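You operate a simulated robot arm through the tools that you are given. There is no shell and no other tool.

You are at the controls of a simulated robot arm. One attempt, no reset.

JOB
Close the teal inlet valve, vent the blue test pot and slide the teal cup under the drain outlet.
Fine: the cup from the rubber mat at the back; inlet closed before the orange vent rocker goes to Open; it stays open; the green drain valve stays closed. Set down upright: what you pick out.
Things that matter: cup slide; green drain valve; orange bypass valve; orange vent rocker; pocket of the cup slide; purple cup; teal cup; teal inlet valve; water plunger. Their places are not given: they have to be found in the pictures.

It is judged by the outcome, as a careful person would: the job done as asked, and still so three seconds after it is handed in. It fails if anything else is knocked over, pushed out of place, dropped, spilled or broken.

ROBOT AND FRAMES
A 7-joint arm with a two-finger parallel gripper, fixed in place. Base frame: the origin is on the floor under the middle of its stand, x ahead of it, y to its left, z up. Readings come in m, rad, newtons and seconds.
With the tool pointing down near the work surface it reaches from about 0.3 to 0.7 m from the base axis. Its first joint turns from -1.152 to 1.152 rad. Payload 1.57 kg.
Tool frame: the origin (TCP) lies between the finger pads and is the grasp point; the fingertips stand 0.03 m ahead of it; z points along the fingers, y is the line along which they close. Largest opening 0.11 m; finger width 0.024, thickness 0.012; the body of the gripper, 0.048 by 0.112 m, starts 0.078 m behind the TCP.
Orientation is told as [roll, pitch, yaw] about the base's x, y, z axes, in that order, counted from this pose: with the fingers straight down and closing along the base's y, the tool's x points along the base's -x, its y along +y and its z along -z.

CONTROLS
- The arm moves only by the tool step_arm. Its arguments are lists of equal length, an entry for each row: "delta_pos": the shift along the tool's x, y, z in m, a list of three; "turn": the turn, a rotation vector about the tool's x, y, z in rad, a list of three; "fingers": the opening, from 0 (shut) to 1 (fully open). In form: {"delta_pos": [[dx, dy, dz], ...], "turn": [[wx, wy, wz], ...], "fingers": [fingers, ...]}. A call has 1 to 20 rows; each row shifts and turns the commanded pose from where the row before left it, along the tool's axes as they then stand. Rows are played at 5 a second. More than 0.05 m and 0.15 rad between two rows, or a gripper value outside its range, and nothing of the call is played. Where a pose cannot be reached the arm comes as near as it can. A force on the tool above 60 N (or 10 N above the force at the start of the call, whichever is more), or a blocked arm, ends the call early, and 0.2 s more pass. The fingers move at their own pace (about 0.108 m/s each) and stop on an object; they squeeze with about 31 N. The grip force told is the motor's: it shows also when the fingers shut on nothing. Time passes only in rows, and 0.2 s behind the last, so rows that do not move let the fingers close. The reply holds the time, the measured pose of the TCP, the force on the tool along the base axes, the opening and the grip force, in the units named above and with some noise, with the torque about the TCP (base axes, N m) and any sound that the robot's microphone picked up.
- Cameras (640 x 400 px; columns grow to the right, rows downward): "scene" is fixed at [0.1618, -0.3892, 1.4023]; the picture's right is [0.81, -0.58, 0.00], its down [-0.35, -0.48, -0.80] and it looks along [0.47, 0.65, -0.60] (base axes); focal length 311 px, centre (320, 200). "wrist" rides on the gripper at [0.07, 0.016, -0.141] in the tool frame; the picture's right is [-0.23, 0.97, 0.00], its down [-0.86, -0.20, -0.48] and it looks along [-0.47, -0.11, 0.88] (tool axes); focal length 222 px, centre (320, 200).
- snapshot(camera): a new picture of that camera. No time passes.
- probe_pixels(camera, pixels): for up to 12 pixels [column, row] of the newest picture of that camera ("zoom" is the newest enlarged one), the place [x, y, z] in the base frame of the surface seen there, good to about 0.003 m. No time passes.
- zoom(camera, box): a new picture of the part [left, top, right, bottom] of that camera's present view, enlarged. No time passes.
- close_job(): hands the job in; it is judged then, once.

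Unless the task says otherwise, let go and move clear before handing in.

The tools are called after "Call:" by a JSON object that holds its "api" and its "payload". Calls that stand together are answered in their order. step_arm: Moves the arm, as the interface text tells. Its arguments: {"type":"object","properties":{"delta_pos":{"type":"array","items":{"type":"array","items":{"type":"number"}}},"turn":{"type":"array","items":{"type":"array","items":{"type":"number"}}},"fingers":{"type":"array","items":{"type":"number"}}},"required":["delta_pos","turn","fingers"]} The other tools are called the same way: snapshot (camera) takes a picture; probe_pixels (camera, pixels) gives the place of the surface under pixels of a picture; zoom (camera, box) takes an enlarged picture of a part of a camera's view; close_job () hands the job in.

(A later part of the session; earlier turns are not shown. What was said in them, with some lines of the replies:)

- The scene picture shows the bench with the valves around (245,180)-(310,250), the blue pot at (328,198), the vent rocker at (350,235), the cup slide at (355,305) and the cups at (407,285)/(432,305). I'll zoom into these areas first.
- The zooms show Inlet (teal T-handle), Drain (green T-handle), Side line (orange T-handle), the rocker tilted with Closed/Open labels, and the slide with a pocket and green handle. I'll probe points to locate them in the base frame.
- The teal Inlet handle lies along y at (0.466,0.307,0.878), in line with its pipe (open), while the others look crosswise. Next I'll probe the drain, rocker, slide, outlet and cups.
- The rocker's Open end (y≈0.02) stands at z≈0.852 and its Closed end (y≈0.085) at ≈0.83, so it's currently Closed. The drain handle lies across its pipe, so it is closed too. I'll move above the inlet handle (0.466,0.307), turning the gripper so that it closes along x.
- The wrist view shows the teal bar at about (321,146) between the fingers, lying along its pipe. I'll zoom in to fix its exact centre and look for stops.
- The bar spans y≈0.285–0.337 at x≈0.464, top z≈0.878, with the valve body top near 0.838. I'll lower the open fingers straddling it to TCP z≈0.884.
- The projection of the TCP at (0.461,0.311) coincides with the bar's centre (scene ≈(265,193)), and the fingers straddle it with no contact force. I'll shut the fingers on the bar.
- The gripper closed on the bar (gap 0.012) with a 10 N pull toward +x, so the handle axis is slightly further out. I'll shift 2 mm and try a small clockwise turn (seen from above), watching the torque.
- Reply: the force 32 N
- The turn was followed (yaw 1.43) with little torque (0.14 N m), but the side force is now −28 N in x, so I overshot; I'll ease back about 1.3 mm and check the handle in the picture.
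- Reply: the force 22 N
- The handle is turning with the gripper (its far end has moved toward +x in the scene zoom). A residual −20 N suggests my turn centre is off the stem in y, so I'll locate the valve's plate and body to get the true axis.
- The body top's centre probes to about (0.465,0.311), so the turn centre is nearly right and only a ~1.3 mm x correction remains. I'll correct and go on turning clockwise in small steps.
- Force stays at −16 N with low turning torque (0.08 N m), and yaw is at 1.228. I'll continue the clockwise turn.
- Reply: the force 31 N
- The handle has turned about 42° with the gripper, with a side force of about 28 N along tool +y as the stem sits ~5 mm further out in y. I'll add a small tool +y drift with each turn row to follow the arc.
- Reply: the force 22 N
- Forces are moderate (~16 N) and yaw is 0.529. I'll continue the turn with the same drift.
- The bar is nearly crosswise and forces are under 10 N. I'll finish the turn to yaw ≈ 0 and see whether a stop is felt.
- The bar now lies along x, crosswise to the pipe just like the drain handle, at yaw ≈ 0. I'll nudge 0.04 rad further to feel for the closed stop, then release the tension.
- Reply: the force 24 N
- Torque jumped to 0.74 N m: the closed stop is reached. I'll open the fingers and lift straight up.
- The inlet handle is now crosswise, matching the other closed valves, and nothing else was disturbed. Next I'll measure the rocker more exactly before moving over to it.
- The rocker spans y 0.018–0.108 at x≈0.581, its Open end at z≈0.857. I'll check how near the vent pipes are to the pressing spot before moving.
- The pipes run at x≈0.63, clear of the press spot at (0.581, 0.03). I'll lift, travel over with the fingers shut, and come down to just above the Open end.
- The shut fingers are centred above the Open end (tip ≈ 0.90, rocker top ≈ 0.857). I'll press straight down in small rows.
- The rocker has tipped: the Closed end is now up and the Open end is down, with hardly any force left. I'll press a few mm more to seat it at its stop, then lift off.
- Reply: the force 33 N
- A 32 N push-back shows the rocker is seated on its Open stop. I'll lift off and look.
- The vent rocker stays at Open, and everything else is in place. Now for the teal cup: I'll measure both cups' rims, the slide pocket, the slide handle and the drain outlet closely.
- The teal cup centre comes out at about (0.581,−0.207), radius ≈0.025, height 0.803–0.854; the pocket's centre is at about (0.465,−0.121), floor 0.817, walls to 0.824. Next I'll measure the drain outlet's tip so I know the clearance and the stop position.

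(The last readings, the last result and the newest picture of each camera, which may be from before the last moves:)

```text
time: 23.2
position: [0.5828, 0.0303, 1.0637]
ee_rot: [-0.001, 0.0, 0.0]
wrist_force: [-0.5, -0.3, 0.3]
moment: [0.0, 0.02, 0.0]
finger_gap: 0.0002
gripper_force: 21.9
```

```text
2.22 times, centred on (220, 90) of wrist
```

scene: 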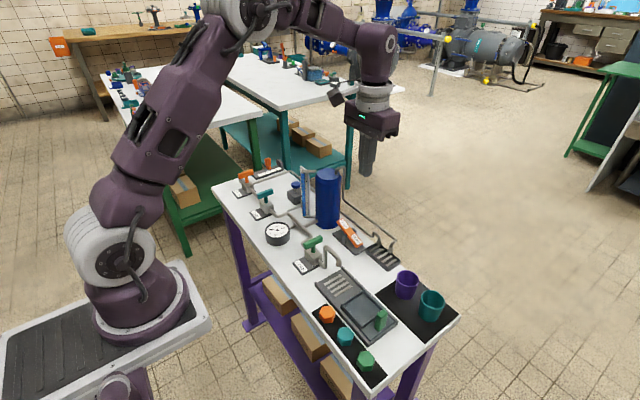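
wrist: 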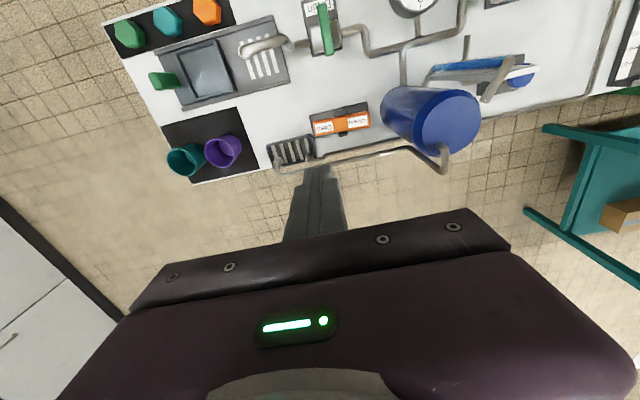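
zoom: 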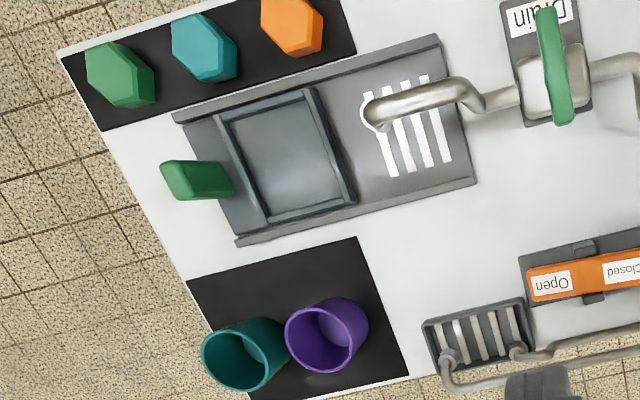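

The outlet's tip is at about (0.463,−0.038), z≈0.881, leaving ~13 mm over a cup standing in the pocket (rim ≈0.868). I'll move above the teal cup and turn the gripper to close along x, so the fingers stay away from the purple cup.

Call:
{"api": "step_arm", "payload": {"delta_pos": [[0.0003, -0.0395, 0], [0.0003, -0.0395, 0], [0.0003, -0.0395, 0], [0.0003, -0.0395, 0], [0.0003, -0.0395, 0], [0.0003, -0.0395, 0], [0, 0, 0], [0, 0, 0], [0, 0, 0], [0, 0, 0], [0, 0, 0], [0, 0, 0], [0, 0, 0], [0, 0, 0], [0, 0, 0], [0, 0, 0], [0, 0, 0], [0, 0, 0]], "turn": [[0, 0, 0], [0, 0, 0], [0, 0, 0], [0, 0, 0], [0, 0, 0], [0, 0, 0], [0, 0, 0.1428], [0, 0, 0.1428], [0, 0, 0.1428], [0, 0, 0.1428], [0, 0, 0.1428], [0, 0, 0.1428], [0, 0, 0.1428], [0, 0, 0.1428], [0, 0, 0.1428], [0, 0, 0.1428], [0, 0, 0.1428], [0, 0, 0]], "fingers": [0, 0, 0, 0, 0, 0, 0.8, 0.8, 0.8, 0.8, 0.8, 0.8, 0.8, 0.8, 0.8, 0.8, 0.8, 0.8]}}

Call:
{"api": "snapshot", "payload": {"camera": "wrist"}}

Call:
{"api": "snapshot", "payload": {"camera": "scene"}}

```text
time: 27.0
position: [0.5789, -0.2055, 1.0615]
ee_rot: [0.0, -0.001, -1.574]
wrist_force: [0.0, 0.1, -0.3]
moment: [-0.01, -0.01, 0.02]
finger_gap: 0.0878
gripper_force: 0.1
```

```text
taken
```

wrist: 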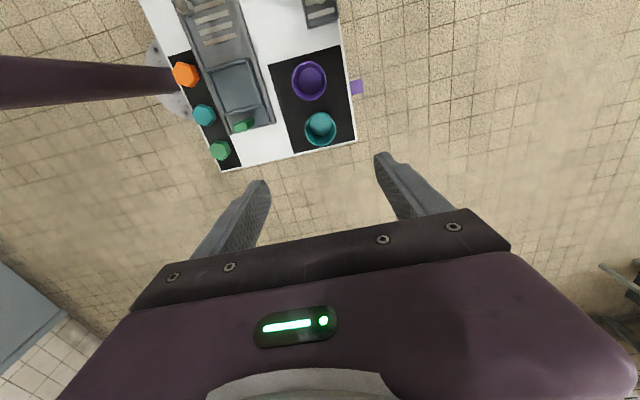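

```text
taken
```

scene: 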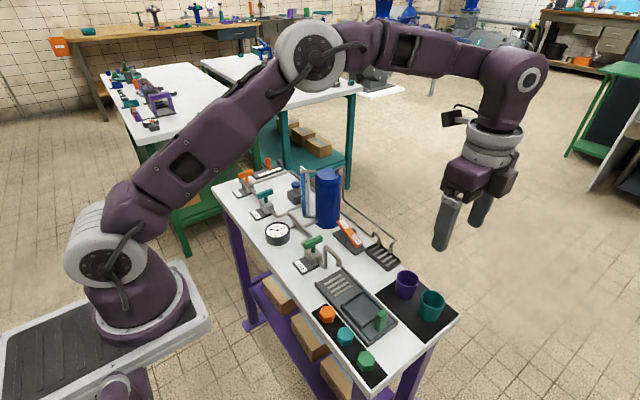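

The arm is above the cup with the fingers 0.088 apart along x. I'll refine the cup centres from the wrist view (teal rim near (320,128), purple near (309,80)).

Call:
{"api": "zoom", "payload": {"camera": "wrist", "box": [264, 50, 376, 160]}}

```text
3.64 times, centred on (320, 105) of wrist
```

zoom: 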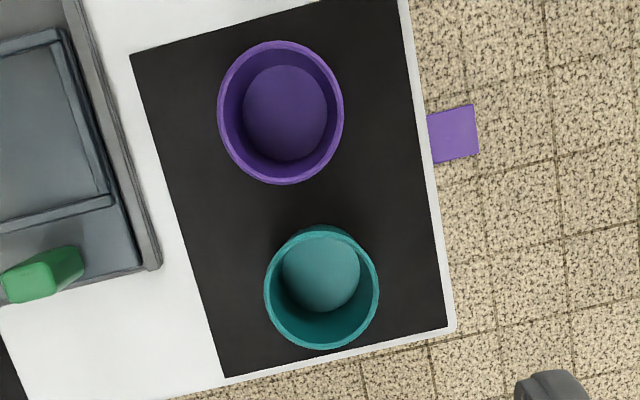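

Call:
{"api": "probe_pixels", "payload": {"camera": "zoom", "pixels": [[267, 288], [376, 288], [321, 346], [322, 229], [283, 245], [360, 245], [221, 112], [340, 112], [281, 180], [280, 46], [320, 270], [285, 110]]}}

```text
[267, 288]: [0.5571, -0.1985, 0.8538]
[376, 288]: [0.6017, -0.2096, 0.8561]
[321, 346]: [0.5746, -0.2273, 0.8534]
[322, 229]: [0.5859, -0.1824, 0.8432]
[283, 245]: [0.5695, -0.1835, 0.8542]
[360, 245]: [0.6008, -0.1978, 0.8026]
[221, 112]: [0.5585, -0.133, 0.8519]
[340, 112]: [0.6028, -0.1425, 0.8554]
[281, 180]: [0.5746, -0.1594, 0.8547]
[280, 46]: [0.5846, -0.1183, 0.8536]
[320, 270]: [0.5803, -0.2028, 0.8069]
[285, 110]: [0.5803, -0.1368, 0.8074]
```

The teal cup's centre is (0.580,−0.2045) with R≈0.0235, and the purple cup is 66 mm away in y, so the fingers are well clear. I'll descend to TCP z≈0.851.

Call:
{"api": "step_arm", "payload": {"delta_pos": [[0.001, 0.0011, 0.04], [0, 0, 0.04], [0, 0, 0.04], [0, 0, 0.04], [0, 0, 0.03], [0, 0, 0.02], [0, 0, 0]], "turn": [[0, 0, 0], [0, 0, 0], [0, 0, 0], [0, 0, 0], [0, 0, 0], [0, 0, 0], [0, 0, 0]], "fingers": [0.8, 0.8, 0.8, 0.8, 0.8, 0.8, 0.8]}}

Call:
{"api": "zoom", "payload": {"camera": "scene", "box": [376, 240, 488, 330]}}

Call:
{"api": "snapshot", "payload": {"camera": "wrist"}}

```text
time: 28.6
position: [0.5803, -0.2078, 0.8514]
ee_rot: [0.0, 0.0, -1.572]
wrist_force: [0.7, 0.5, -0.5]
moment: [-0.05, 0.02, 0.01]
finger_gap: 0.0882
gripper_force: 0.0
```

```text
4.44 times, centred on (432, 285) of scene
```

zoom: 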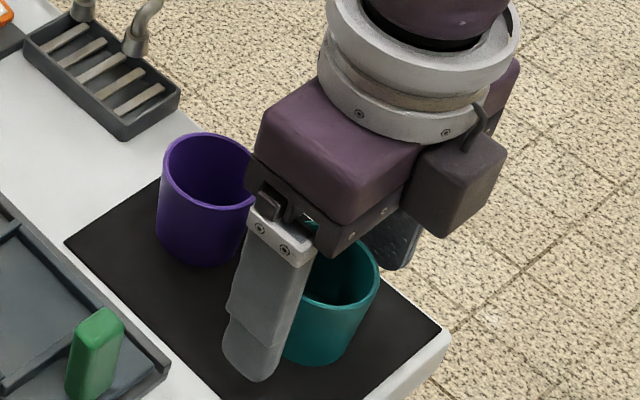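

```text
taken
```

wrist: 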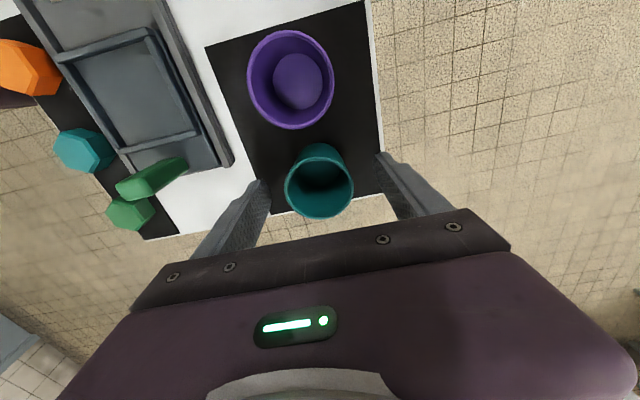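

The fingers straddle the teal cup, with the purple cup untouched. I'll shift 2 mm in +y and close on the cup.

Call:
{"api": "step_arm", "payload": {"delta_pos": [[0.002, 0, 0], [0, 0, 0], [0, 0, 0], [0, 0, 0], [0, 0, 0]], "turn": [[0, 0, 0], [0, 0, 0], [0, 0, 0], [0, 0, 0], [0, 0, 0]], "fingers": [0.6, 0.5, 0.42, 0.35, 0.35]}}

```text
time: 29.8
position: [0.5803, -0.2056, 0.852]
ee_rot: [0.001, -0.001, -1.571]
wrist_force: [0.0, -0.3, -0.6]
moment: [-0.01, 0.01, -0.02]
finger_gap: 0.0472
gripper_force: 30.9
```

The fingers stopped on the cup at 0.047 m with 31 N. I'll lift it slightly and check the grip.

Call:
{"api": "step_arm", "payload": {"delta_pos": [[0, 0, -0.01], [0, 0, -0.03], [0, 0, -0.04], [0, 0, 0]], "turn": [[0, 0, 0], [0, 0, 0], [0, 0, 0], [0, 0, 0]], "fingers": [0.35, 0.35, 0.35, 0.35]}}

Call:
{"api": "snapshot", "payload": {"camera": "wrist"}}

Call:
{"api": "zoom", "payload": {"camera": "scene", "box": [366, 220, 494, 330]}}

```text
time: 30.8
position: [0.5807, -0.2047, 0.93]
ee_rot: [0.0, -0.001, -1.571]
wrist_force: [0.2, -0.4, -0.7]
moment: [0.01, -0.03, -0.05]
finger_gap: 0.0473
gripper_force: 30.8
```

```text
taken
```

wrist: 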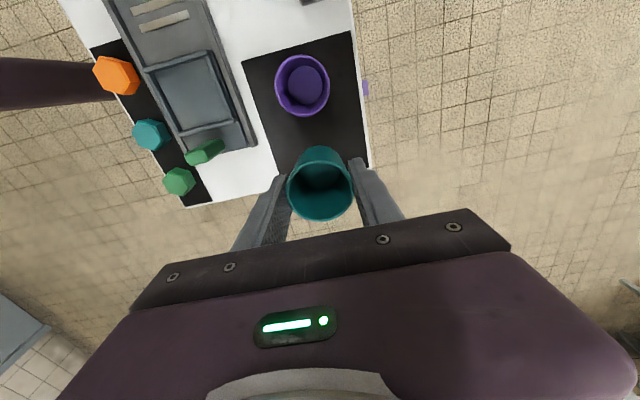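

```text
3.64 times, centred on (430, 275) of scene
```

zoom: 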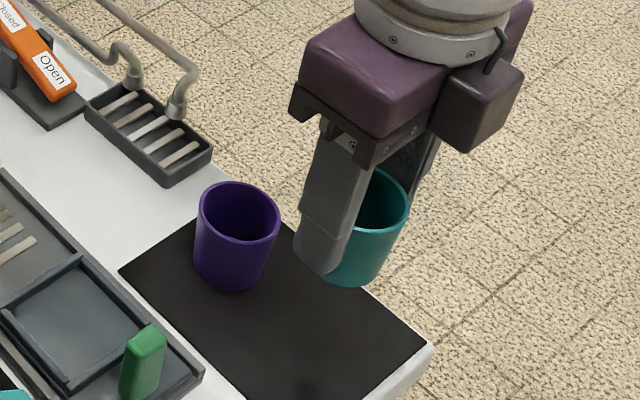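

The teal cup is held upright, clear of the mat. Before carrying it over I'll re-measure the pocket from the wrist view (around (195,92)).

Call:
{"api": "zoom", "payload": {"camera": "wrist", "box": [130, 40, 270, 170]}}

```text
3.08 times, centred on (200, 105) of wrist
```

zoom: 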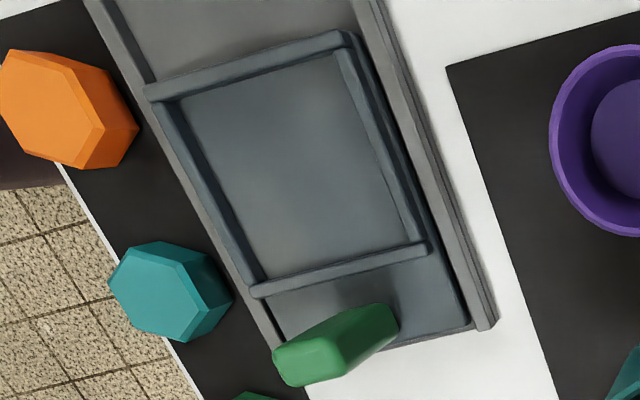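

Call:
{"api": "probe_pixels", "payload": {"camera": "zoom", "pixels": [[185, 108], [330, 62], [400, 240], [260, 275], [170, 130], [240, 260], [250, 75], [365, 130], [340, 265], [310, 185], [230, 180], [290, 170]]}}

Call:
{"api": "probe_pixels", "payload": {"camera": "zoom", "pixels": [[290, 375], [335, 350], [385, 310], [345, 320], [280, 350], [330, 375], [395, 330], [300, 305], [470, 325], [150, 92], [350, 35], [445, 330]]}}

```text
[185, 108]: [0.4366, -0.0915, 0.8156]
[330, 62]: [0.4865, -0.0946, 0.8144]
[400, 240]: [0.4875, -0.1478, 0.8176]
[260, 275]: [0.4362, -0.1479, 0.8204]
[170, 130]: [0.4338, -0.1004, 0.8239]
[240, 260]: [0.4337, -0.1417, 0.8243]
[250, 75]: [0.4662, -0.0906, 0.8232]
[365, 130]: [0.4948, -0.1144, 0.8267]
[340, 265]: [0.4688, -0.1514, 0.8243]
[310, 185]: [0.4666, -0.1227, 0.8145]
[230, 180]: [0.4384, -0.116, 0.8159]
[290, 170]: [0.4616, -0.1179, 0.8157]
```

```text
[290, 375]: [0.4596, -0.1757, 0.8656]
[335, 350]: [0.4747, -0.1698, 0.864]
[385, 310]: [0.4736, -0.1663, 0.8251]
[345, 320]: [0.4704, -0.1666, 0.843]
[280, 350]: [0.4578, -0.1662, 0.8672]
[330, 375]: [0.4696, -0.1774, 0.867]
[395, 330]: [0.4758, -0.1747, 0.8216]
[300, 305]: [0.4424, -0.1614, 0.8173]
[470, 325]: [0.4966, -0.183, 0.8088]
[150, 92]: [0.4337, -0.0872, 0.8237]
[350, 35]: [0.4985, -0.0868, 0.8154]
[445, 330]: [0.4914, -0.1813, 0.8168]
```

The pocket's walls centre on (0.4643,−0.120) with about 56 mm inside. I'll lift a bit more and carry the cup over it.

Call:
{"api": "step_arm", "payload": {"delta_pos": [[0, 0, -0.03], [0.01, -0.0162, 0], [0.02, -0.028, 0], [0.02, -0.028, 0], [0.02, -0.028, 0], [0.0142, -0.016, 0], [0, 0, 0], [0, 0, 0]], "turn": [[0, 0, 0], [0, 0, 0], [0, 0, 0], [0, 0, 0], [0, 0, 0], [0, 0, 0], [0, 0, 0], [0, 0, 0]], "fingers": [0.35, 0.35, 0.35, 0.35, 0.35, 0.35, 0.35, 0.35]}}

Call:
{"api": "snapshot", "payload": {"camera": "wrist"}}

Call:
{"api": "zoom", "payload": {"camera": "scene", "box": [298, 230, 426, 340]}}

```text
time: 32.6
position: [0.4627, -0.1207, 0.9613]
ee_rot: [0.0, 0.002, -1.571]
wrist_force: [0.0, 0.4, -0.9]
moment: [0.01, 0.02, 0.04]
finger_gap: 0.0475
gripper_force: 31.0
```

```text
taken
```

wrist: 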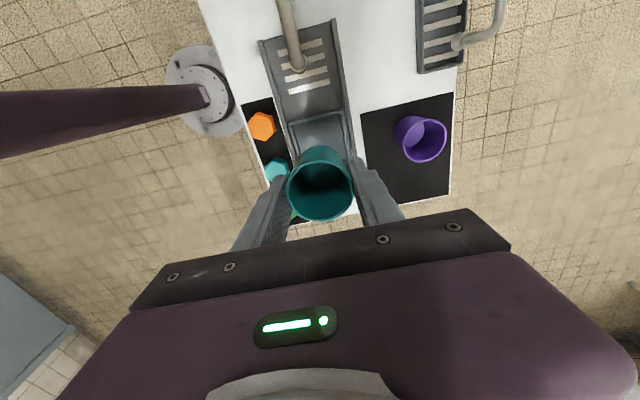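

```text
3.64 times, centred on (362, 285) of scene
```

zoom: 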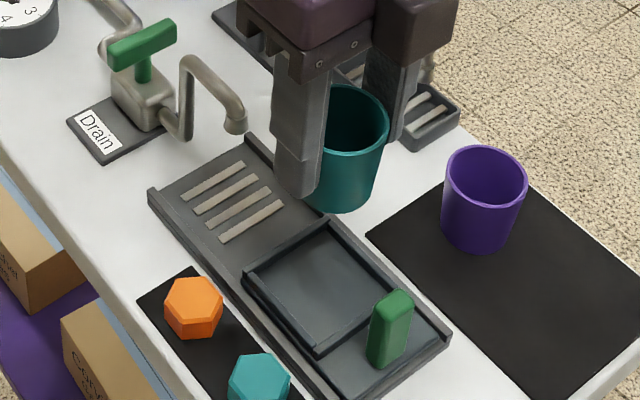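

The cup hangs above the pocket at (0.463,−0.121). I'll lower it to just above the pocket floor (contact expected at TCP z≈0.8645).

Call:
{"api": "step_arm", "payload": {"delta_pos": [[0, 0.001, 0.035], [0, 0, 0.035], [0, 0, 0.01], [0, 0, 0.006], [0, 0, 0]], "turn": [[0, 0, 0], [0, 0, 0], [0, 0, 0], [0, 0, 0], [0, 0, 0]], "fingers": [0.35, 0.35, 0.35, 0.35, 0.35]}}

Call:
{"api": "snapshot", "payload": {"camera": "wrist"}}

Call:
{"api": "zoom", "payload": {"camera": "scene", "box": [314, 260, 410, 340]}}

```text
time: 33.8
position: [0.4634, -0.1192, 0.8742]
ee_rot: [0.001, -0.001, -1.571]
wrist_force: [0.5, 0.2, -0.2]
moment: [0.01, 0.01, 0.0]
finger_gap: 0.0474
gripper_force: 30.5
```

```text
taken
```

wrist: 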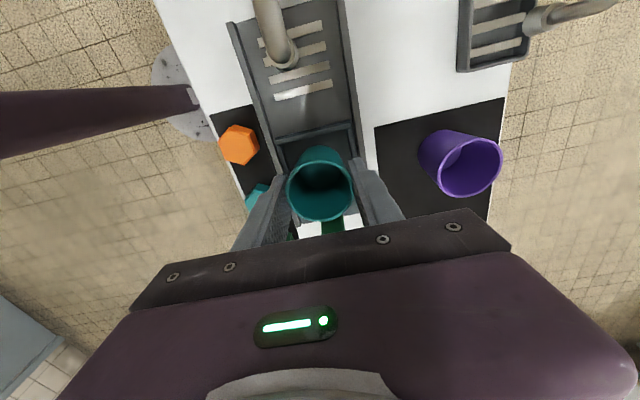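

```text
5.00 times, centred on (362, 300) of scene
```

zoom: 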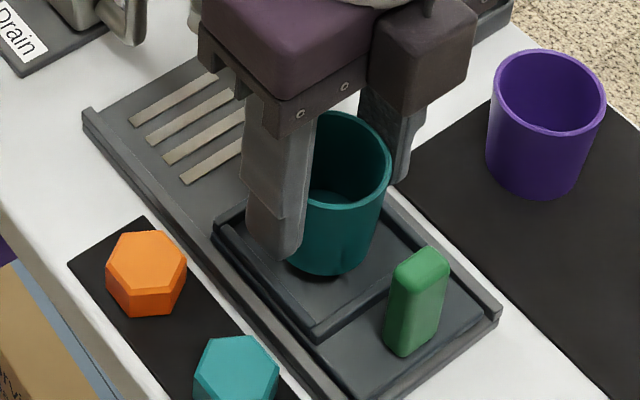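

The cup hangs ~1 cm above the pocket floor, inside the walls. I'll lower it gently until contact is felt.

Call:
{"api": "step_arm", "payload": {"delta_pos": [[-0.001, 0.0005, 0.004], [0, 0, 0.003], [0, 0, 0.0015], [0, 0, 0]], "turn": [[0, 0, 0], [0, 0, 0], [0, 0, 0], [0, 0, 0]], "fingers": [0.35, 0.35, 0.35, 0.35]}}

Call:
{"api": "zoom", "payload": {"camera": "scene", "box": [330, 270, 394, 324]}}

```text
time: 34.8
position: [0.4642, -0.1204, 0.8674]
ee_rot: [-0.001, 0.001, -1.572]
wrist_force: [-0.4, 0.3, -0.7]
moment: [0.0, 0.02, 0.0]
finger_gap: 0.0472
gripper_force: 31.2
```

```text
7.41 times, centred on (362, 297) of scene
```

zoom: 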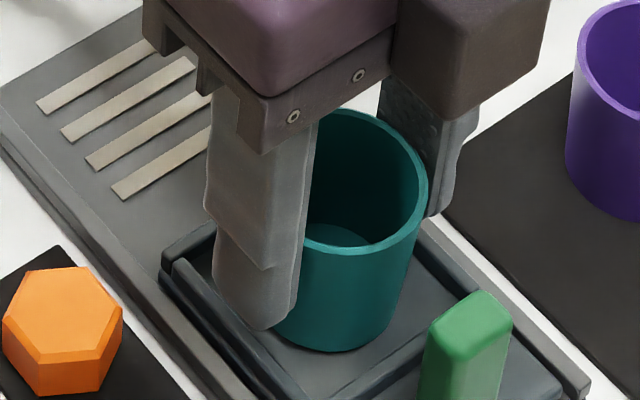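

No contact yet (−0.7 N is just the cup's weight) and the cup is well inside the walls. I'll lower in 1 mm rows until it touches.

Call:
{"api": "step_arm", "payload": {"delta_pos": [[0, 0, 0.001], [0, 0, 0.001], [0, 0, 0.001], [0, 0, 0]], "turn": [[0, 0, 0], [0, 0, 0], [0, 0, 0], [0, 0, 0]], "fingers": [0.35, 0.35, 0.35, 0.35]}}

```text
time: 35.8
position: [0.4652, -0.1209, 0.8643]
ee_rot: [0.0, 0.0, -1.57]
wrist_force: [-0.3, 1.1, 2.0]
moment: [-0.03, -0.01, -0.03]
finger_gap: 0.0475
gripper_force: 30.5
```

A 2 N upward force shows the cup has just touched the pocket floor. Before opening, I'll check how near the left finger is to the hex pieces at the front.

Call:
{"api": "snapshot", "payload": {"camera": "scene"}}

Call:
{"api": "probe_pixels", "payload": {"camera": "scene", "pixels": [[327, 312], [334, 312], [345, 333], [352, 333], [351, 328], [365, 357], [372, 355], [345, 325]]}}

```text
taken
```

scene: 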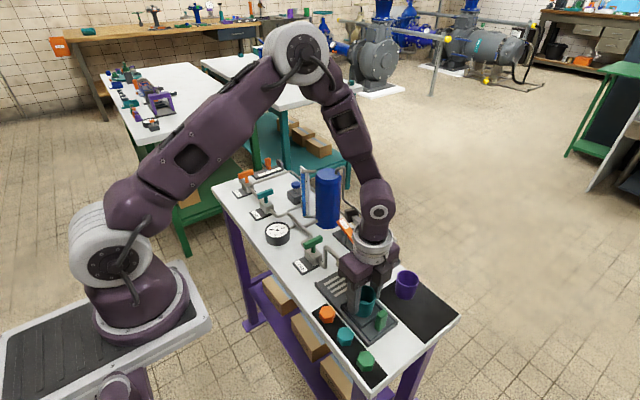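

```text
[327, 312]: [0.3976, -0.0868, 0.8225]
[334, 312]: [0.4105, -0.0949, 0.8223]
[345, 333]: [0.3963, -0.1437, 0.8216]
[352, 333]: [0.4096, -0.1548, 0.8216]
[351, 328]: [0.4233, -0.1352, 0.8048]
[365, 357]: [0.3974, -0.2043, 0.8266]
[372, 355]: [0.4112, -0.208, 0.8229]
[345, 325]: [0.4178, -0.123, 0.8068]
```

The hex tops are at 0.822, below the fingertips (0.834), so opening is safe. I'll open moderately and lift straight up past the cup's rim.

Call:
{"api": "step_arm", "payload": {"delta_pos": [[0, 0, 0], [0, 0, 0], [0, 0, 0], [0, 0, -0.02], [0, 0, -0.04], [0, 0, -0.04], [0, 0, 0]], "turn": [[0, 0, 0], [0, 0, 0], [0, 0, 0], [0, 0, 0], [0, 0, 0], [0, 0, 0], [0, 0, 0]], "fingers": [0.5, 0.65, 0.65, 0.65, 0.65, 0.65, 0.65]}}

Call:
{"api": "snapshot", "payload": {"camera": "wrist"}}

Call:
{"api": "zoom", "payload": {"camera": "scene", "box": [314, 260, 410, 340]}}

```text
time: 37.4
position: [0.4646, -0.1216, 0.9662]
ee_rot: [0.001, 0.0, -1.571]
wrist_force: [0.3, 0.0, -0.4]
moment: [-0.03, -0.01, -0.02]
finger_gap: 0.0715
gripper_force: 0.1
```

```text
taken
```

wrist: 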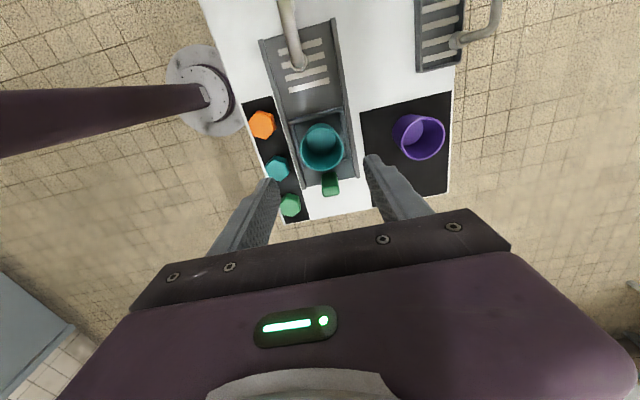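

```text
5.00 times, centred on (362, 300) of scene
```

zoom: 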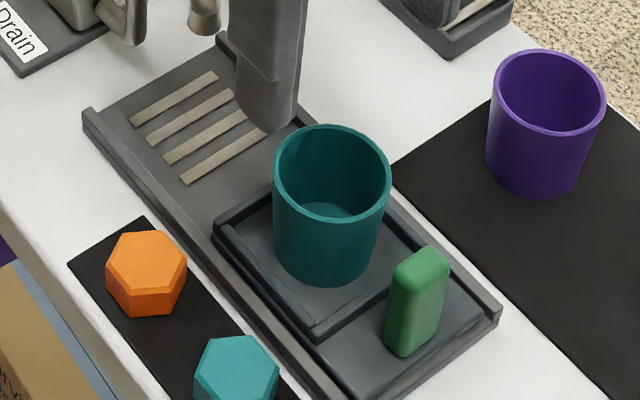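

The cup stands upright in the pocket. I'll move over the slide's green handle at (0.4655,−0.172) and lower the open fingers around it.

Call:
{"api": "step_arm", "payload": {"delta_pos": [[-0.025, 0.0005, 0], [-0.0254, 0.0004, 0], [0, 0, 0.03], [0, 0, 0.03], [0, 0, 0.025], [0, 0, 0.017], [0, 0, 0]], "turn": [[0, 0, 0], [0, 0, 0], [0, 0, 0], [0, 0, 0], [0, 0, 0], [0, 0, 0], [0, 0, 0]], "fingers": [0.5, 0.5, 0.5, 0.5, 0.5, 0.5, 0.5]}}

Call:
{"api": "snapshot", "payload": {"camera": "wrist"}}

Call:
{"api": "zoom", "payload": {"camera": "scene", "box": [330, 270, 426, 350]}}

```text
time: 39.0
position: [0.4648, -0.1707, 0.8631]
ee_rot: [0.001, 0.0, -1.57]
wrist_force: [0.7, 0.6, 0.8]
moment: [0.05, 0.01, -0.01]
finger_gap: 0.055
gripper_force: 0.0
```

```text
taken
```

wrist: 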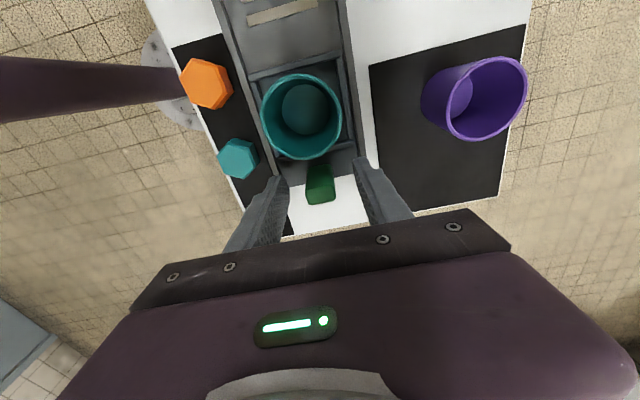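

```text
5.00 times, centred on (378, 310) of scene
```

zoom: 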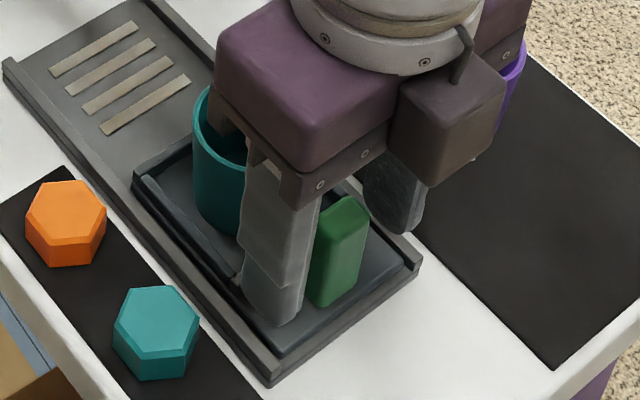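

The handle stands between the fingers (wrist (320,185)), with no contact yet. I'll close on it.

Call:
{"api": "step_arm", "payload": {"delta_pos": [[0, 0, 0], [0, 0, 0], [0, 0, 0], [0, 0, 0]], "turn": [[0, 0, 0], [0, 0, 0], [0, 0, 0], [0, 0, 0]], "fingers": [0.35, 0.2, 0.1, 0.1]}}

```text
time: 40.0
position: [0.4649, -0.1705, 0.8633]
ee_rot: [0.0, 0.001, -1.57]
wrist_force: [1.2, 0.0, -0.5]
moment: [-0.09, 0.01, 0.01]
finger_gap: 0.022
gripper_force: 34.4
```

The handle is gripped (gap 0.022) without side force. I'll slide it gently toward +y and watch the force and the cup.

Call:
{"api": "step_arm", "payload": {"delta_pos": [[0.003, 0, 0], [0.006, 0, 0], [0.008, 0, 0], [0.008, 0, 0], [0.006, 0, 0], [0.003, 0, 0], [0, 0, 0]], "turn": [[0, 0, 0], [0, 0, 0], [0, 0, 0], [0, 0, 0], [0, 0, 0], [0, 0, 0], [0, 0, 0]], "fingers": [0.1, 0.1, 0.1, 0.1, 0.1, 0.1, 0.1]}}

Call:
{"api": "snapshot", "payload": {"camera": "wrist"}}

Call:
{"api": "zoom", "payload": {"camera": "scene", "box": [310, 240, 406, 320]}}

```text
time: 41.6
position: [0.4657, -0.1376, 0.8637]
ee_rot: [-0.001, -0.001, -1.572]
wrist_force: [-19.8, -0.1, 29.4]
moment: [-1.02, 0.06, -0.05]
finger_gap: 0.0219
gripper_force: 33.9
```

```text
taken
```

wrist: 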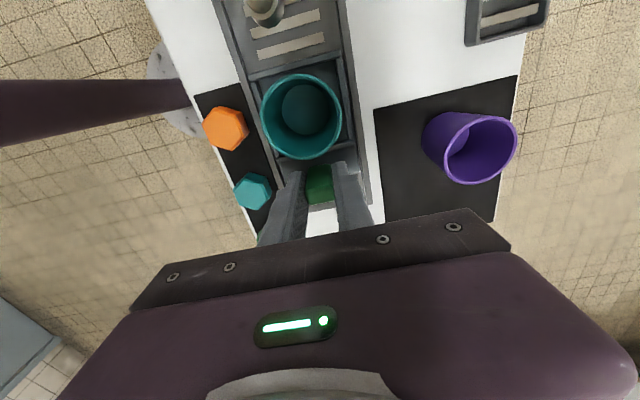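

```text
5.00 times, centred on (358, 280) of scene
```

zoom: 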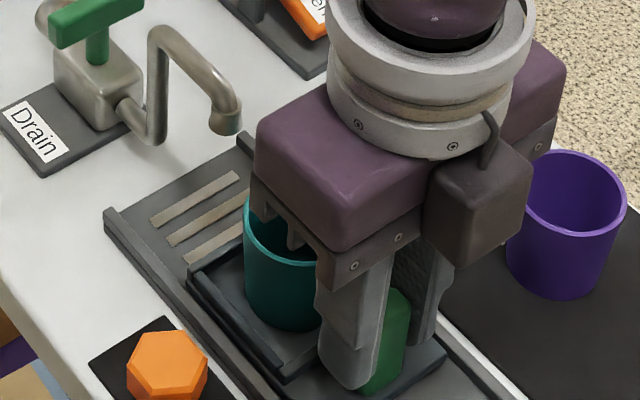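

The slide has moved 33 mm with the cup standing steady; the tool is pressing down ~29 N and ~20 N sideways from small path drift. I'll relieve that by about 1 mm and go on.

Call:
{"api": "step_arm", "payload": {"delta_pos": [[0, -0.001, -0.0015], [0.004, 0, 0], [0.007, 0, 0], [0.007, 0, 0], [0.004, 0, 0], [0, 0, 0]], "turn": [[0, 0, 0], [0, 0, 0], [0, 0, 0], [0, 0, 0], [0, 0, 0], [0, 0, 0]], "fingers": [0.1, 0.1, 0.1, 0.1, 0.1, 0.1]}}

Call:
{"api": "snapshot", "payload": {"camera": "wrist"}}

Call:
{"api": "zoom", "payload": {"camera": "scene", "box": [300, 225, 396, 305]}}

```text
time: 43.0
position: [0.4651, -0.1161, 0.8645]
ee_rot: [0.001, 0.0, -1.572]
wrist_force: [-12.7, -0.4, -0.1]
moment: [0.44, -0.06, 0.02]
finger_gap: 0.0217
gripper_force: 34.4
```

```text
taken
```

wrist: 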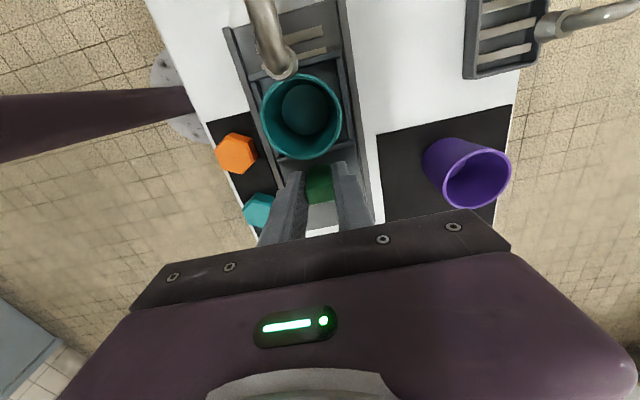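

```text
5.00 times, centred on (348, 265) of scene
```

zoom: 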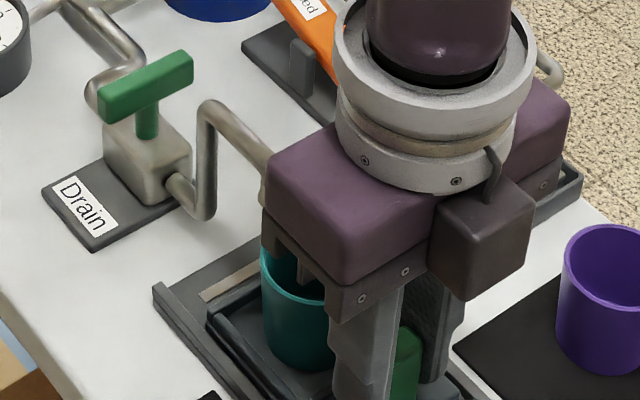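

The slide has moved ~54 mm; forces are low (−13 N in x) and the cup's edge is now coming under the spout (wrist (280,70)). I'll continue slowly, about 20 mm more.

Call:
{"api": "step_arm", "payload": {"delta_pos": [[0.003, -0.0007, 0], [0.005, 0, 0], [0.005, 0, 0], [0.004, 0, 0], [0.003, 0, 0], [0, 0, 0]], "turn": [[0, 0, 0], [0, 0, 0], [0, 0, 0], [0, 0, 0], [0, 0, 0], [0, 0, 0]], "fingers": [0.1, 0.1, 0.1, 0.1, 0.1, 0.1]}}

Call:
{"api": "snapshot", "payload": {"camera": "wrist"}}

Call:
{"api": "zoom", "payload": {"camera": "wrist", "box": [220, 0, 380, 220]}}

Call:
{"api": "zoom", "payload": {"camera": "scene", "box": [300, 225, 396, 305]}}

```text
time: 44.4
position: [0.4644, -0.0947, 0.8637]
ee_rot: [0.002, -0.002, -1.57]
wrist_force: [6.7, -0.3, -10.3]
moment: [-0.92, -0.01, 0.03]
finger_gap: 0.0217
gripper_force: 34.6
```

```text
taken
```

wrist: 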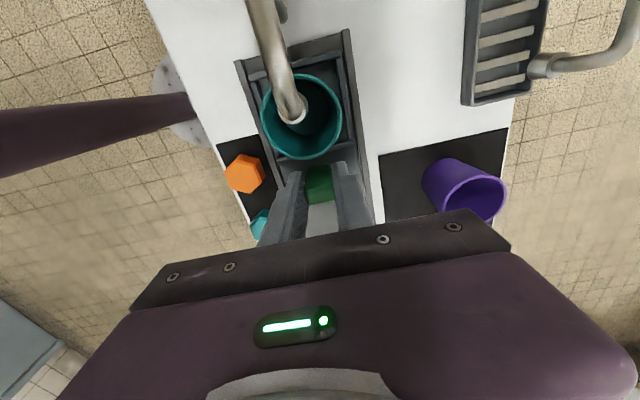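

```text
1.82 times, centred on (300, 110) of wrist
```

zoom: 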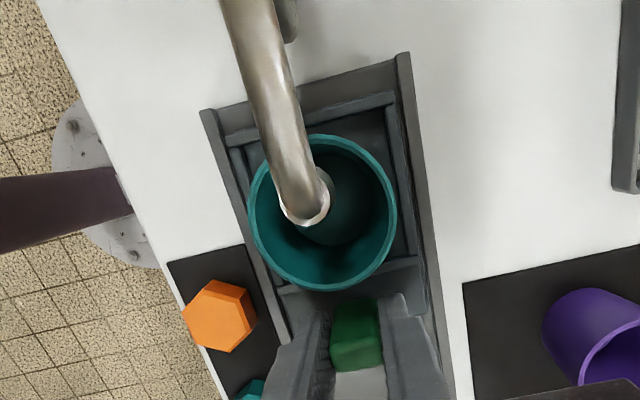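

```text
5.00 times, centred on (348, 265) of scene
```

zoom: 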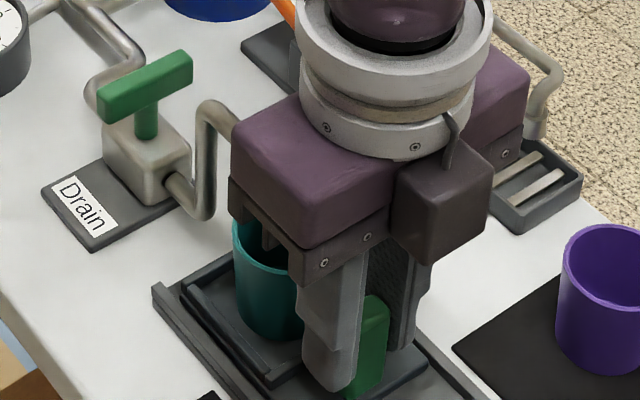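

The spout now hangs over the cup's inside (wrist (293,105)); the cup centre is at y≈−0.045 against the outlet at ≈−0.038. I'll push the last millimetres in small rows and watch for the end stop.

Call:
{"api": "step_arm", "payload": {"delta_pos": [[0.0025, 0, 0], [0.0025, 0, 0], [0.002, 0, 0], [0, 0, 0]], "turn": [[0, 0, 0], [0, 0, 0], [0, 0, 0], [0, 0, 0]], "fingers": [0.1, 0.1, 0.1, 0.1]}}

Call:
{"api": "zoom", "payload": {"camera": "wrist", "box": [220, 0, 380, 220]}}

```text
time: 45.4
position: [0.4647, -0.0885, 0.8635]
ee_rot: [0.003, 0.0, -1.57]
wrist_force: [14.6, -0.1, -12.8]
moment: [-0.59, -0.07, 0.04]
finger_gap: 0.0217
gripper_force: 34.8
```

```text
1.82 times, centred on (300, 110) of wrist
```

zoom: 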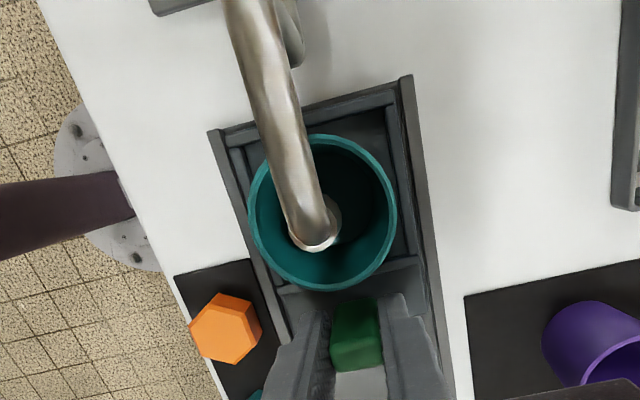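

The slide has travelled 82 mm with no stop felt yet. I'll probe the spout tip and the cup rim to judge alignment.

Call:
{"api": "probe_pixels", "payload": {"camera": "zoom", "pixels": [[314, 247], [295, 235], [335, 235], [253, 215], [394, 215], [323, 286], [335, 138], [310, 105], [300, 130], [330, 215], [405, 80], [215, 135]]}}

Call:
{"api": "zoom", "payload": {"camera": "scene", "box": [300, 225, 396, 305]}}

```text
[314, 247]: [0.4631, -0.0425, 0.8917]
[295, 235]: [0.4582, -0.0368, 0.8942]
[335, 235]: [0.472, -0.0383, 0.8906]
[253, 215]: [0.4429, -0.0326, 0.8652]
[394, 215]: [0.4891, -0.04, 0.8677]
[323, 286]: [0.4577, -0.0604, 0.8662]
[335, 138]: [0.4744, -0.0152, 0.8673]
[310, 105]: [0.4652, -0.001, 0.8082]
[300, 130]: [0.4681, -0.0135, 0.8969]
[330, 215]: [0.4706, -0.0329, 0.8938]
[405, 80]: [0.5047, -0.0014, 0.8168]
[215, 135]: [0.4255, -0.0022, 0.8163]
```

```text
5.00 times, centred on (348, 265) of scene
```

zoom: 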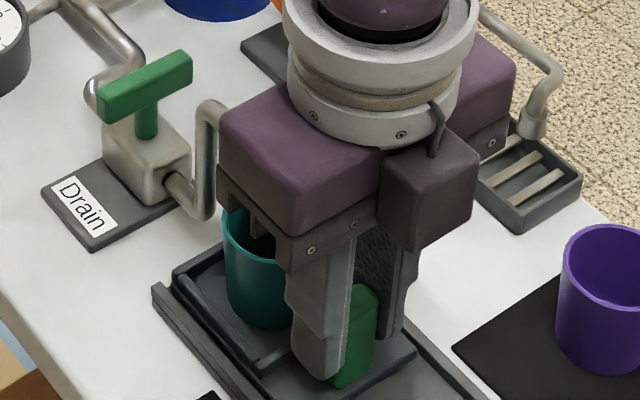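

The cup centre is (0.466,−0.037) and the outlet axis about (0.4645,−0.037): aligned to within ~2 mm. I'll try a gentle 1.5 mm more just to see whether the end stop is right there.

Call:
{"api": "step_arm", "payload": {"delta_pos": [[0.0015, -0.0005, -0.0005], [0, 0, 0]], "turn": [[0, 0, 0], [0, 0, 0]], "fingers": [0.1, 0.1]}}

```text
time: 46.0
position: [0.4647, -0.0856, 0.8635]
ee_rot: [0.002, 0.001, -1.571]
wrist_force: [25.1, 0.9, -30.1]
moment: [0.03, -0.08, 0.05]
finger_gap: 0.0216
gripper_force: 34.9
```

There's no end stop, and the tool is now pulling ~30 N up and 25 N sideways from my trims, so I'll undo those and step back 1 mm before letting go.

Call:
{"api": "step_arm", "payload": {"delta_pos": [[-0.001, 0.0013, 0.0015], [0, 0, 0]], "turn": [[0, 0, 0], [0, 0, 0]], "fingers": [0.1, 0.1]}}

```text
time: 46.6
position: [0.4649, -0.0876, 0.8631]
ee_rot: [0.001, 0.0, -1.571]
wrist_force: [6.8, 0.2, 32.9]
moment: [0.07, 0.11, 0.06]
finger_gap: 0.022
gripper_force: 35.2
```

Side force is gone; vertical now reads +33 N, so I'll ease up 0.7 mm, then open the fingers.

Call:
{"api": "step_arm", "payload": {"delta_pos": [[0, 0, -0.0008], [0, 0, 0], [0, 0, 0]], "turn": [[0, 0, 0], [0, 0, 0], [0, 0, 0]], "fingers": [0.1, 0.1, 0.1]}}

```text
time: 47.4
position: [0.4659, -0.0876, 0.8635]
ee_rot: [0.0, -0.001, -1.571]
wrist_force: [9.8, -1.4, 12.7]
moment: [-0.65, -0.09, -0.16]
finger_gap: 0.0221
gripper_force: 34.7
```

The forces are small enough. I'll open the fingers and lift straight up, clear of handle and cup.

Call:
{"api": "step_arm", "payload": {"delta_pos": [[0, 0, 0], [0, 0, 0], [0, 0, 0], [0, 0, -0.01], [0, 0, -0.03], [0, 0, -0.04], [0, 0, -0.04], [0, 0, 0]], "turn": [[0, 0, 0], [0, 0, 0], [0, 0, 0], [0, 0, 0], [0, 0, 0], [0, 0, 0], [0, 0, 0], [0, 0, 0]], "fingers": [0.35, 0.45, 0.45, 0.45, 0.45, 0.45, 0.45, 0.45]}}

Call:
{"api": "snapshot", "payload": {"camera": "wrist"}}

Call:
{"api": "zoom", "payload": {"camera": "scene", "box": [300, 225, 396, 305]}}

```text
time: 49.2
position: [0.4641, -0.087, 0.9866]
ee_rot: [0.0, 0.001, -1.57]
wrist_force: [0.3, 0.3, 0.5]
moment: [0.01, 0.01, 0.0]
finger_gap: 0.0497
gripper_force: 0.1
```

```text
taken
```

wrist: 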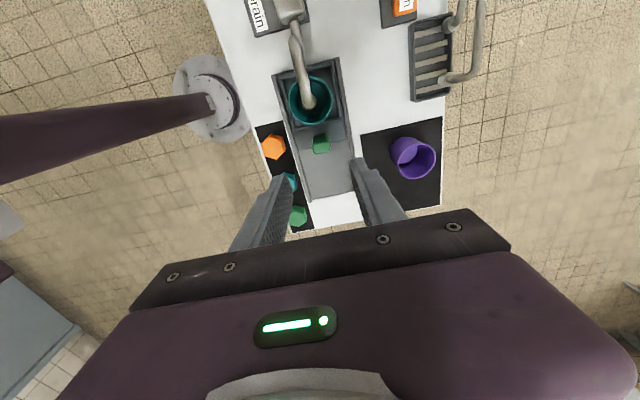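

```text
5.00 times, centred on (348, 265) of scene
```

zoom: 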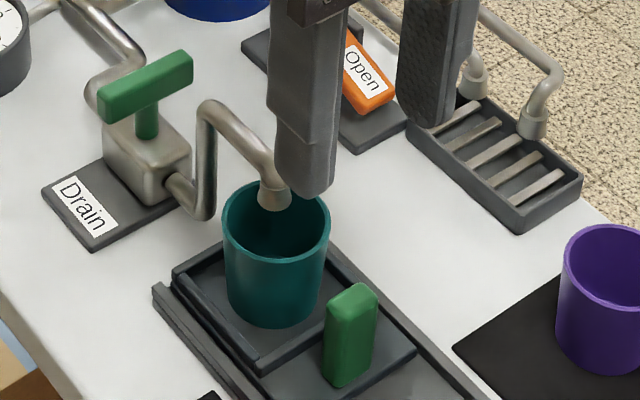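

The cup stands in the pocket right beneath the outlet. I'll move up and away to −y so I can check the whole bench.

Call:
{"api": "step_arm", "payload": {"delta_pos": [[0, 0, -0.04], [0, 0, -0.04], [0, 0, -0.04], [-0.04, 0, -0.02], [-0.04, 0, 0], [-0.04, 0, 0], [0, 0, 0]], "turn": [[0, 0, 0], [0, 0, 0], [0, 0, 0], [0, 0, 0], [0, 0, 0], [0, 0, 0], [0, 0, 0]], "fingers": [0.45, 0.45, 0.45, 0.45, 0.45, 0.45, 0.45]}}

Call:
{"api": "snapshot", "payload": {"camera": "scene"}}

Call:
{"api": "zoom", "payload": {"camera": "scene", "box": [210, 150, 338, 240]}}

Call:
{"api": "zoom", "payload": {"camera": "scene", "box": [290, 210, 450, 330]}}

Call:
{"api": "snapshot", "payload": {"camera": "wrist"}}

```text
time: 50.8
position: [0.4626, -0.2058, 1.1242]
ee_rot: [0.0, 0.0, -1.57]
wrist_force: [0.7, 0.7, 0.3]
moment: [-0.02, 0.02, -0.04]
finger_gap: 0.0497
gripper_force: 0.0
```

```text
taken
```

scene: 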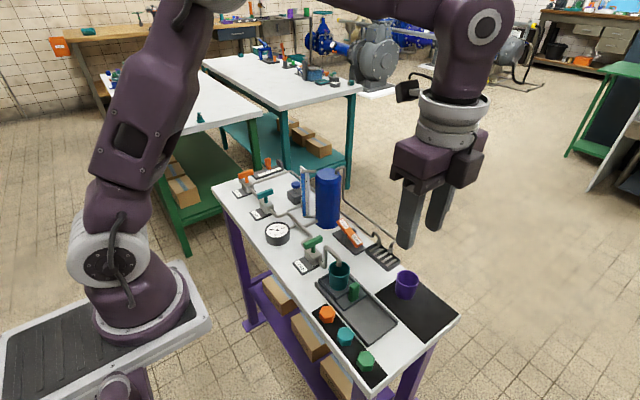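

```text
4.44 times, centred on (274, 195) of scene
```

zoom: 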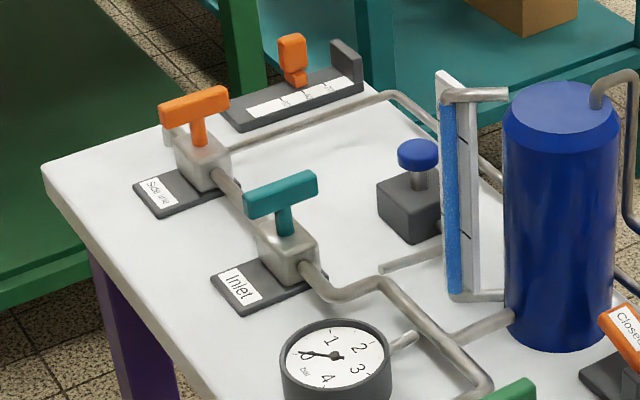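

```text
3.33 times, centred on (370, 270) of scene
```

zoom: 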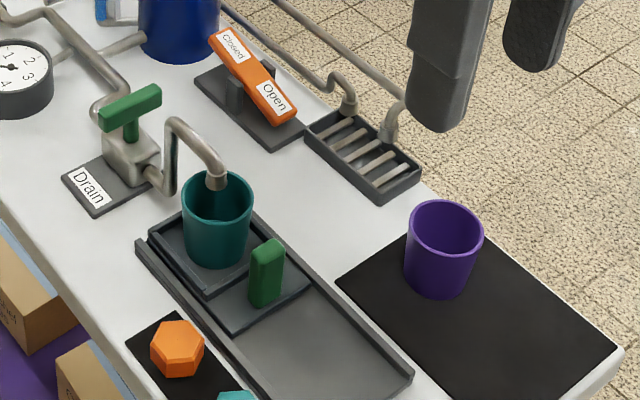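

```text
taken
```

wrist: 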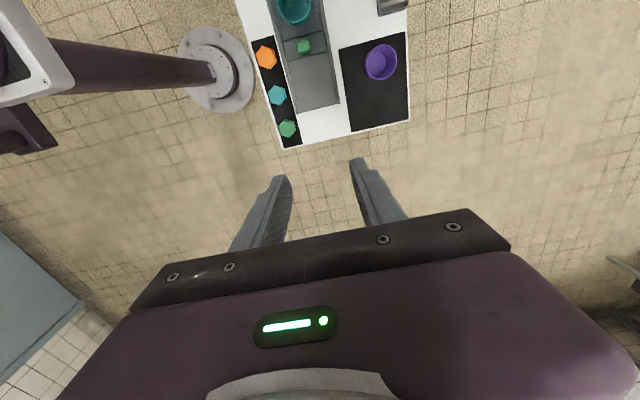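

The bench looks right: inlet crosswise (closed), rocker at Open, drain still crosswise, purple cup and hex pieces untouched. One last probe to check the cup's alignment beneath the outlet.

Call:
{"api": "zoom", "payload": {"camera": "scene", "box": [316, 245, 380, 305]}}

Call:
{"api": "probe_pixels", "payload": {"camera": "scene", "pixels": [[329, 269], [350, 271], [338, 278], [341, 262], [338, 263], [352, 285], [336, 265], [340, 267]]}}

Call:
{"api": "zoom", "payload": {"camera": "wrist", "box": [230, 0, 420, 160]}}

```text
6.67 times, centred on (348, 275) of scene
```

zoom: 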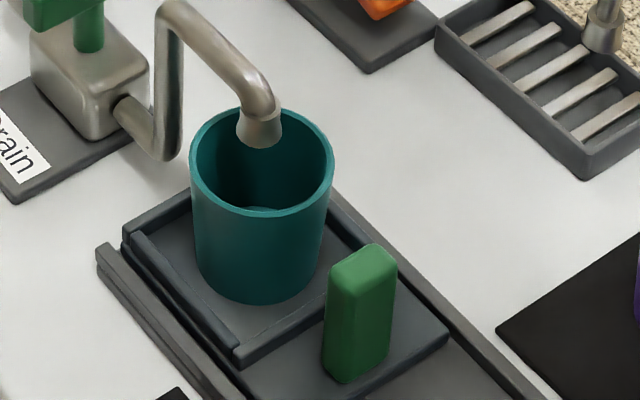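

```text
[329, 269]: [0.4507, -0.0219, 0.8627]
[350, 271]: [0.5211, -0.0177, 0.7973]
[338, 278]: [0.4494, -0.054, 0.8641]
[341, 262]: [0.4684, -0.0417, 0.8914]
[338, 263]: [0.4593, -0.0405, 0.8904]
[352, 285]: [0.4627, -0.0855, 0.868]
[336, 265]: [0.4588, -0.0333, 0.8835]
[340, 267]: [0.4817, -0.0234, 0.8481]
```

```text
2.50 times, centred on (325, 80) of wrist
```

zoom: 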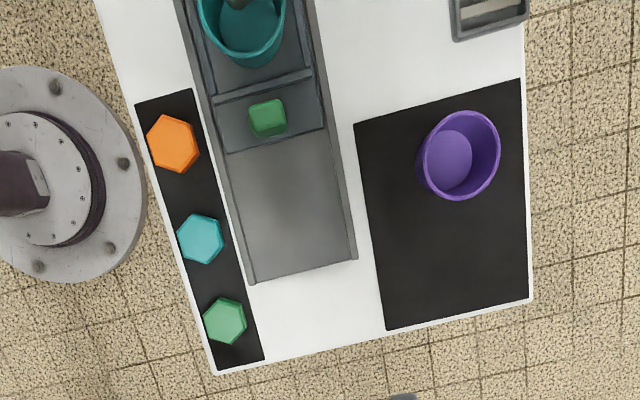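

The spout tip (≈(0.464,−0.038)) sits above the middle of the upright teal cup. The inlet is shut at its stop, the rocker rests at Open, the drain is still closed, and the arm is clear. I'm handing the job in.

Call:
{"api": "close_job", "payload": {}}

```text
The job is handed in.
```

The teal inlet valve is closed, the blue test pot is vented, and the teal cup stands upright in the slide pocket under the drain outlet. I've handed the job in, but no verdict came back.

- **Inlet valve:** I turned it a quarter turn clockwise until the torque jumped at its stop. This was done before the vent was touched.
- **Vent rocker:** I pressed it over to Open, and it was still there in the last pictures.
- **Teal cup:** I took it from the rubber mat at the back, set it in the pocket and moved the slide by its green handle. The cup's centre measured within about 2 mm of the outlet. I felt no end stop on the slide, so I went by the measured alignment.
- **Everything else:** The green drain valve stayed closed and I did not touch the orange bypass valve. In the last pictures the purple cup, the water plunger and the hex pieces were where they started.

The arm let go and moved clear before I handed in.
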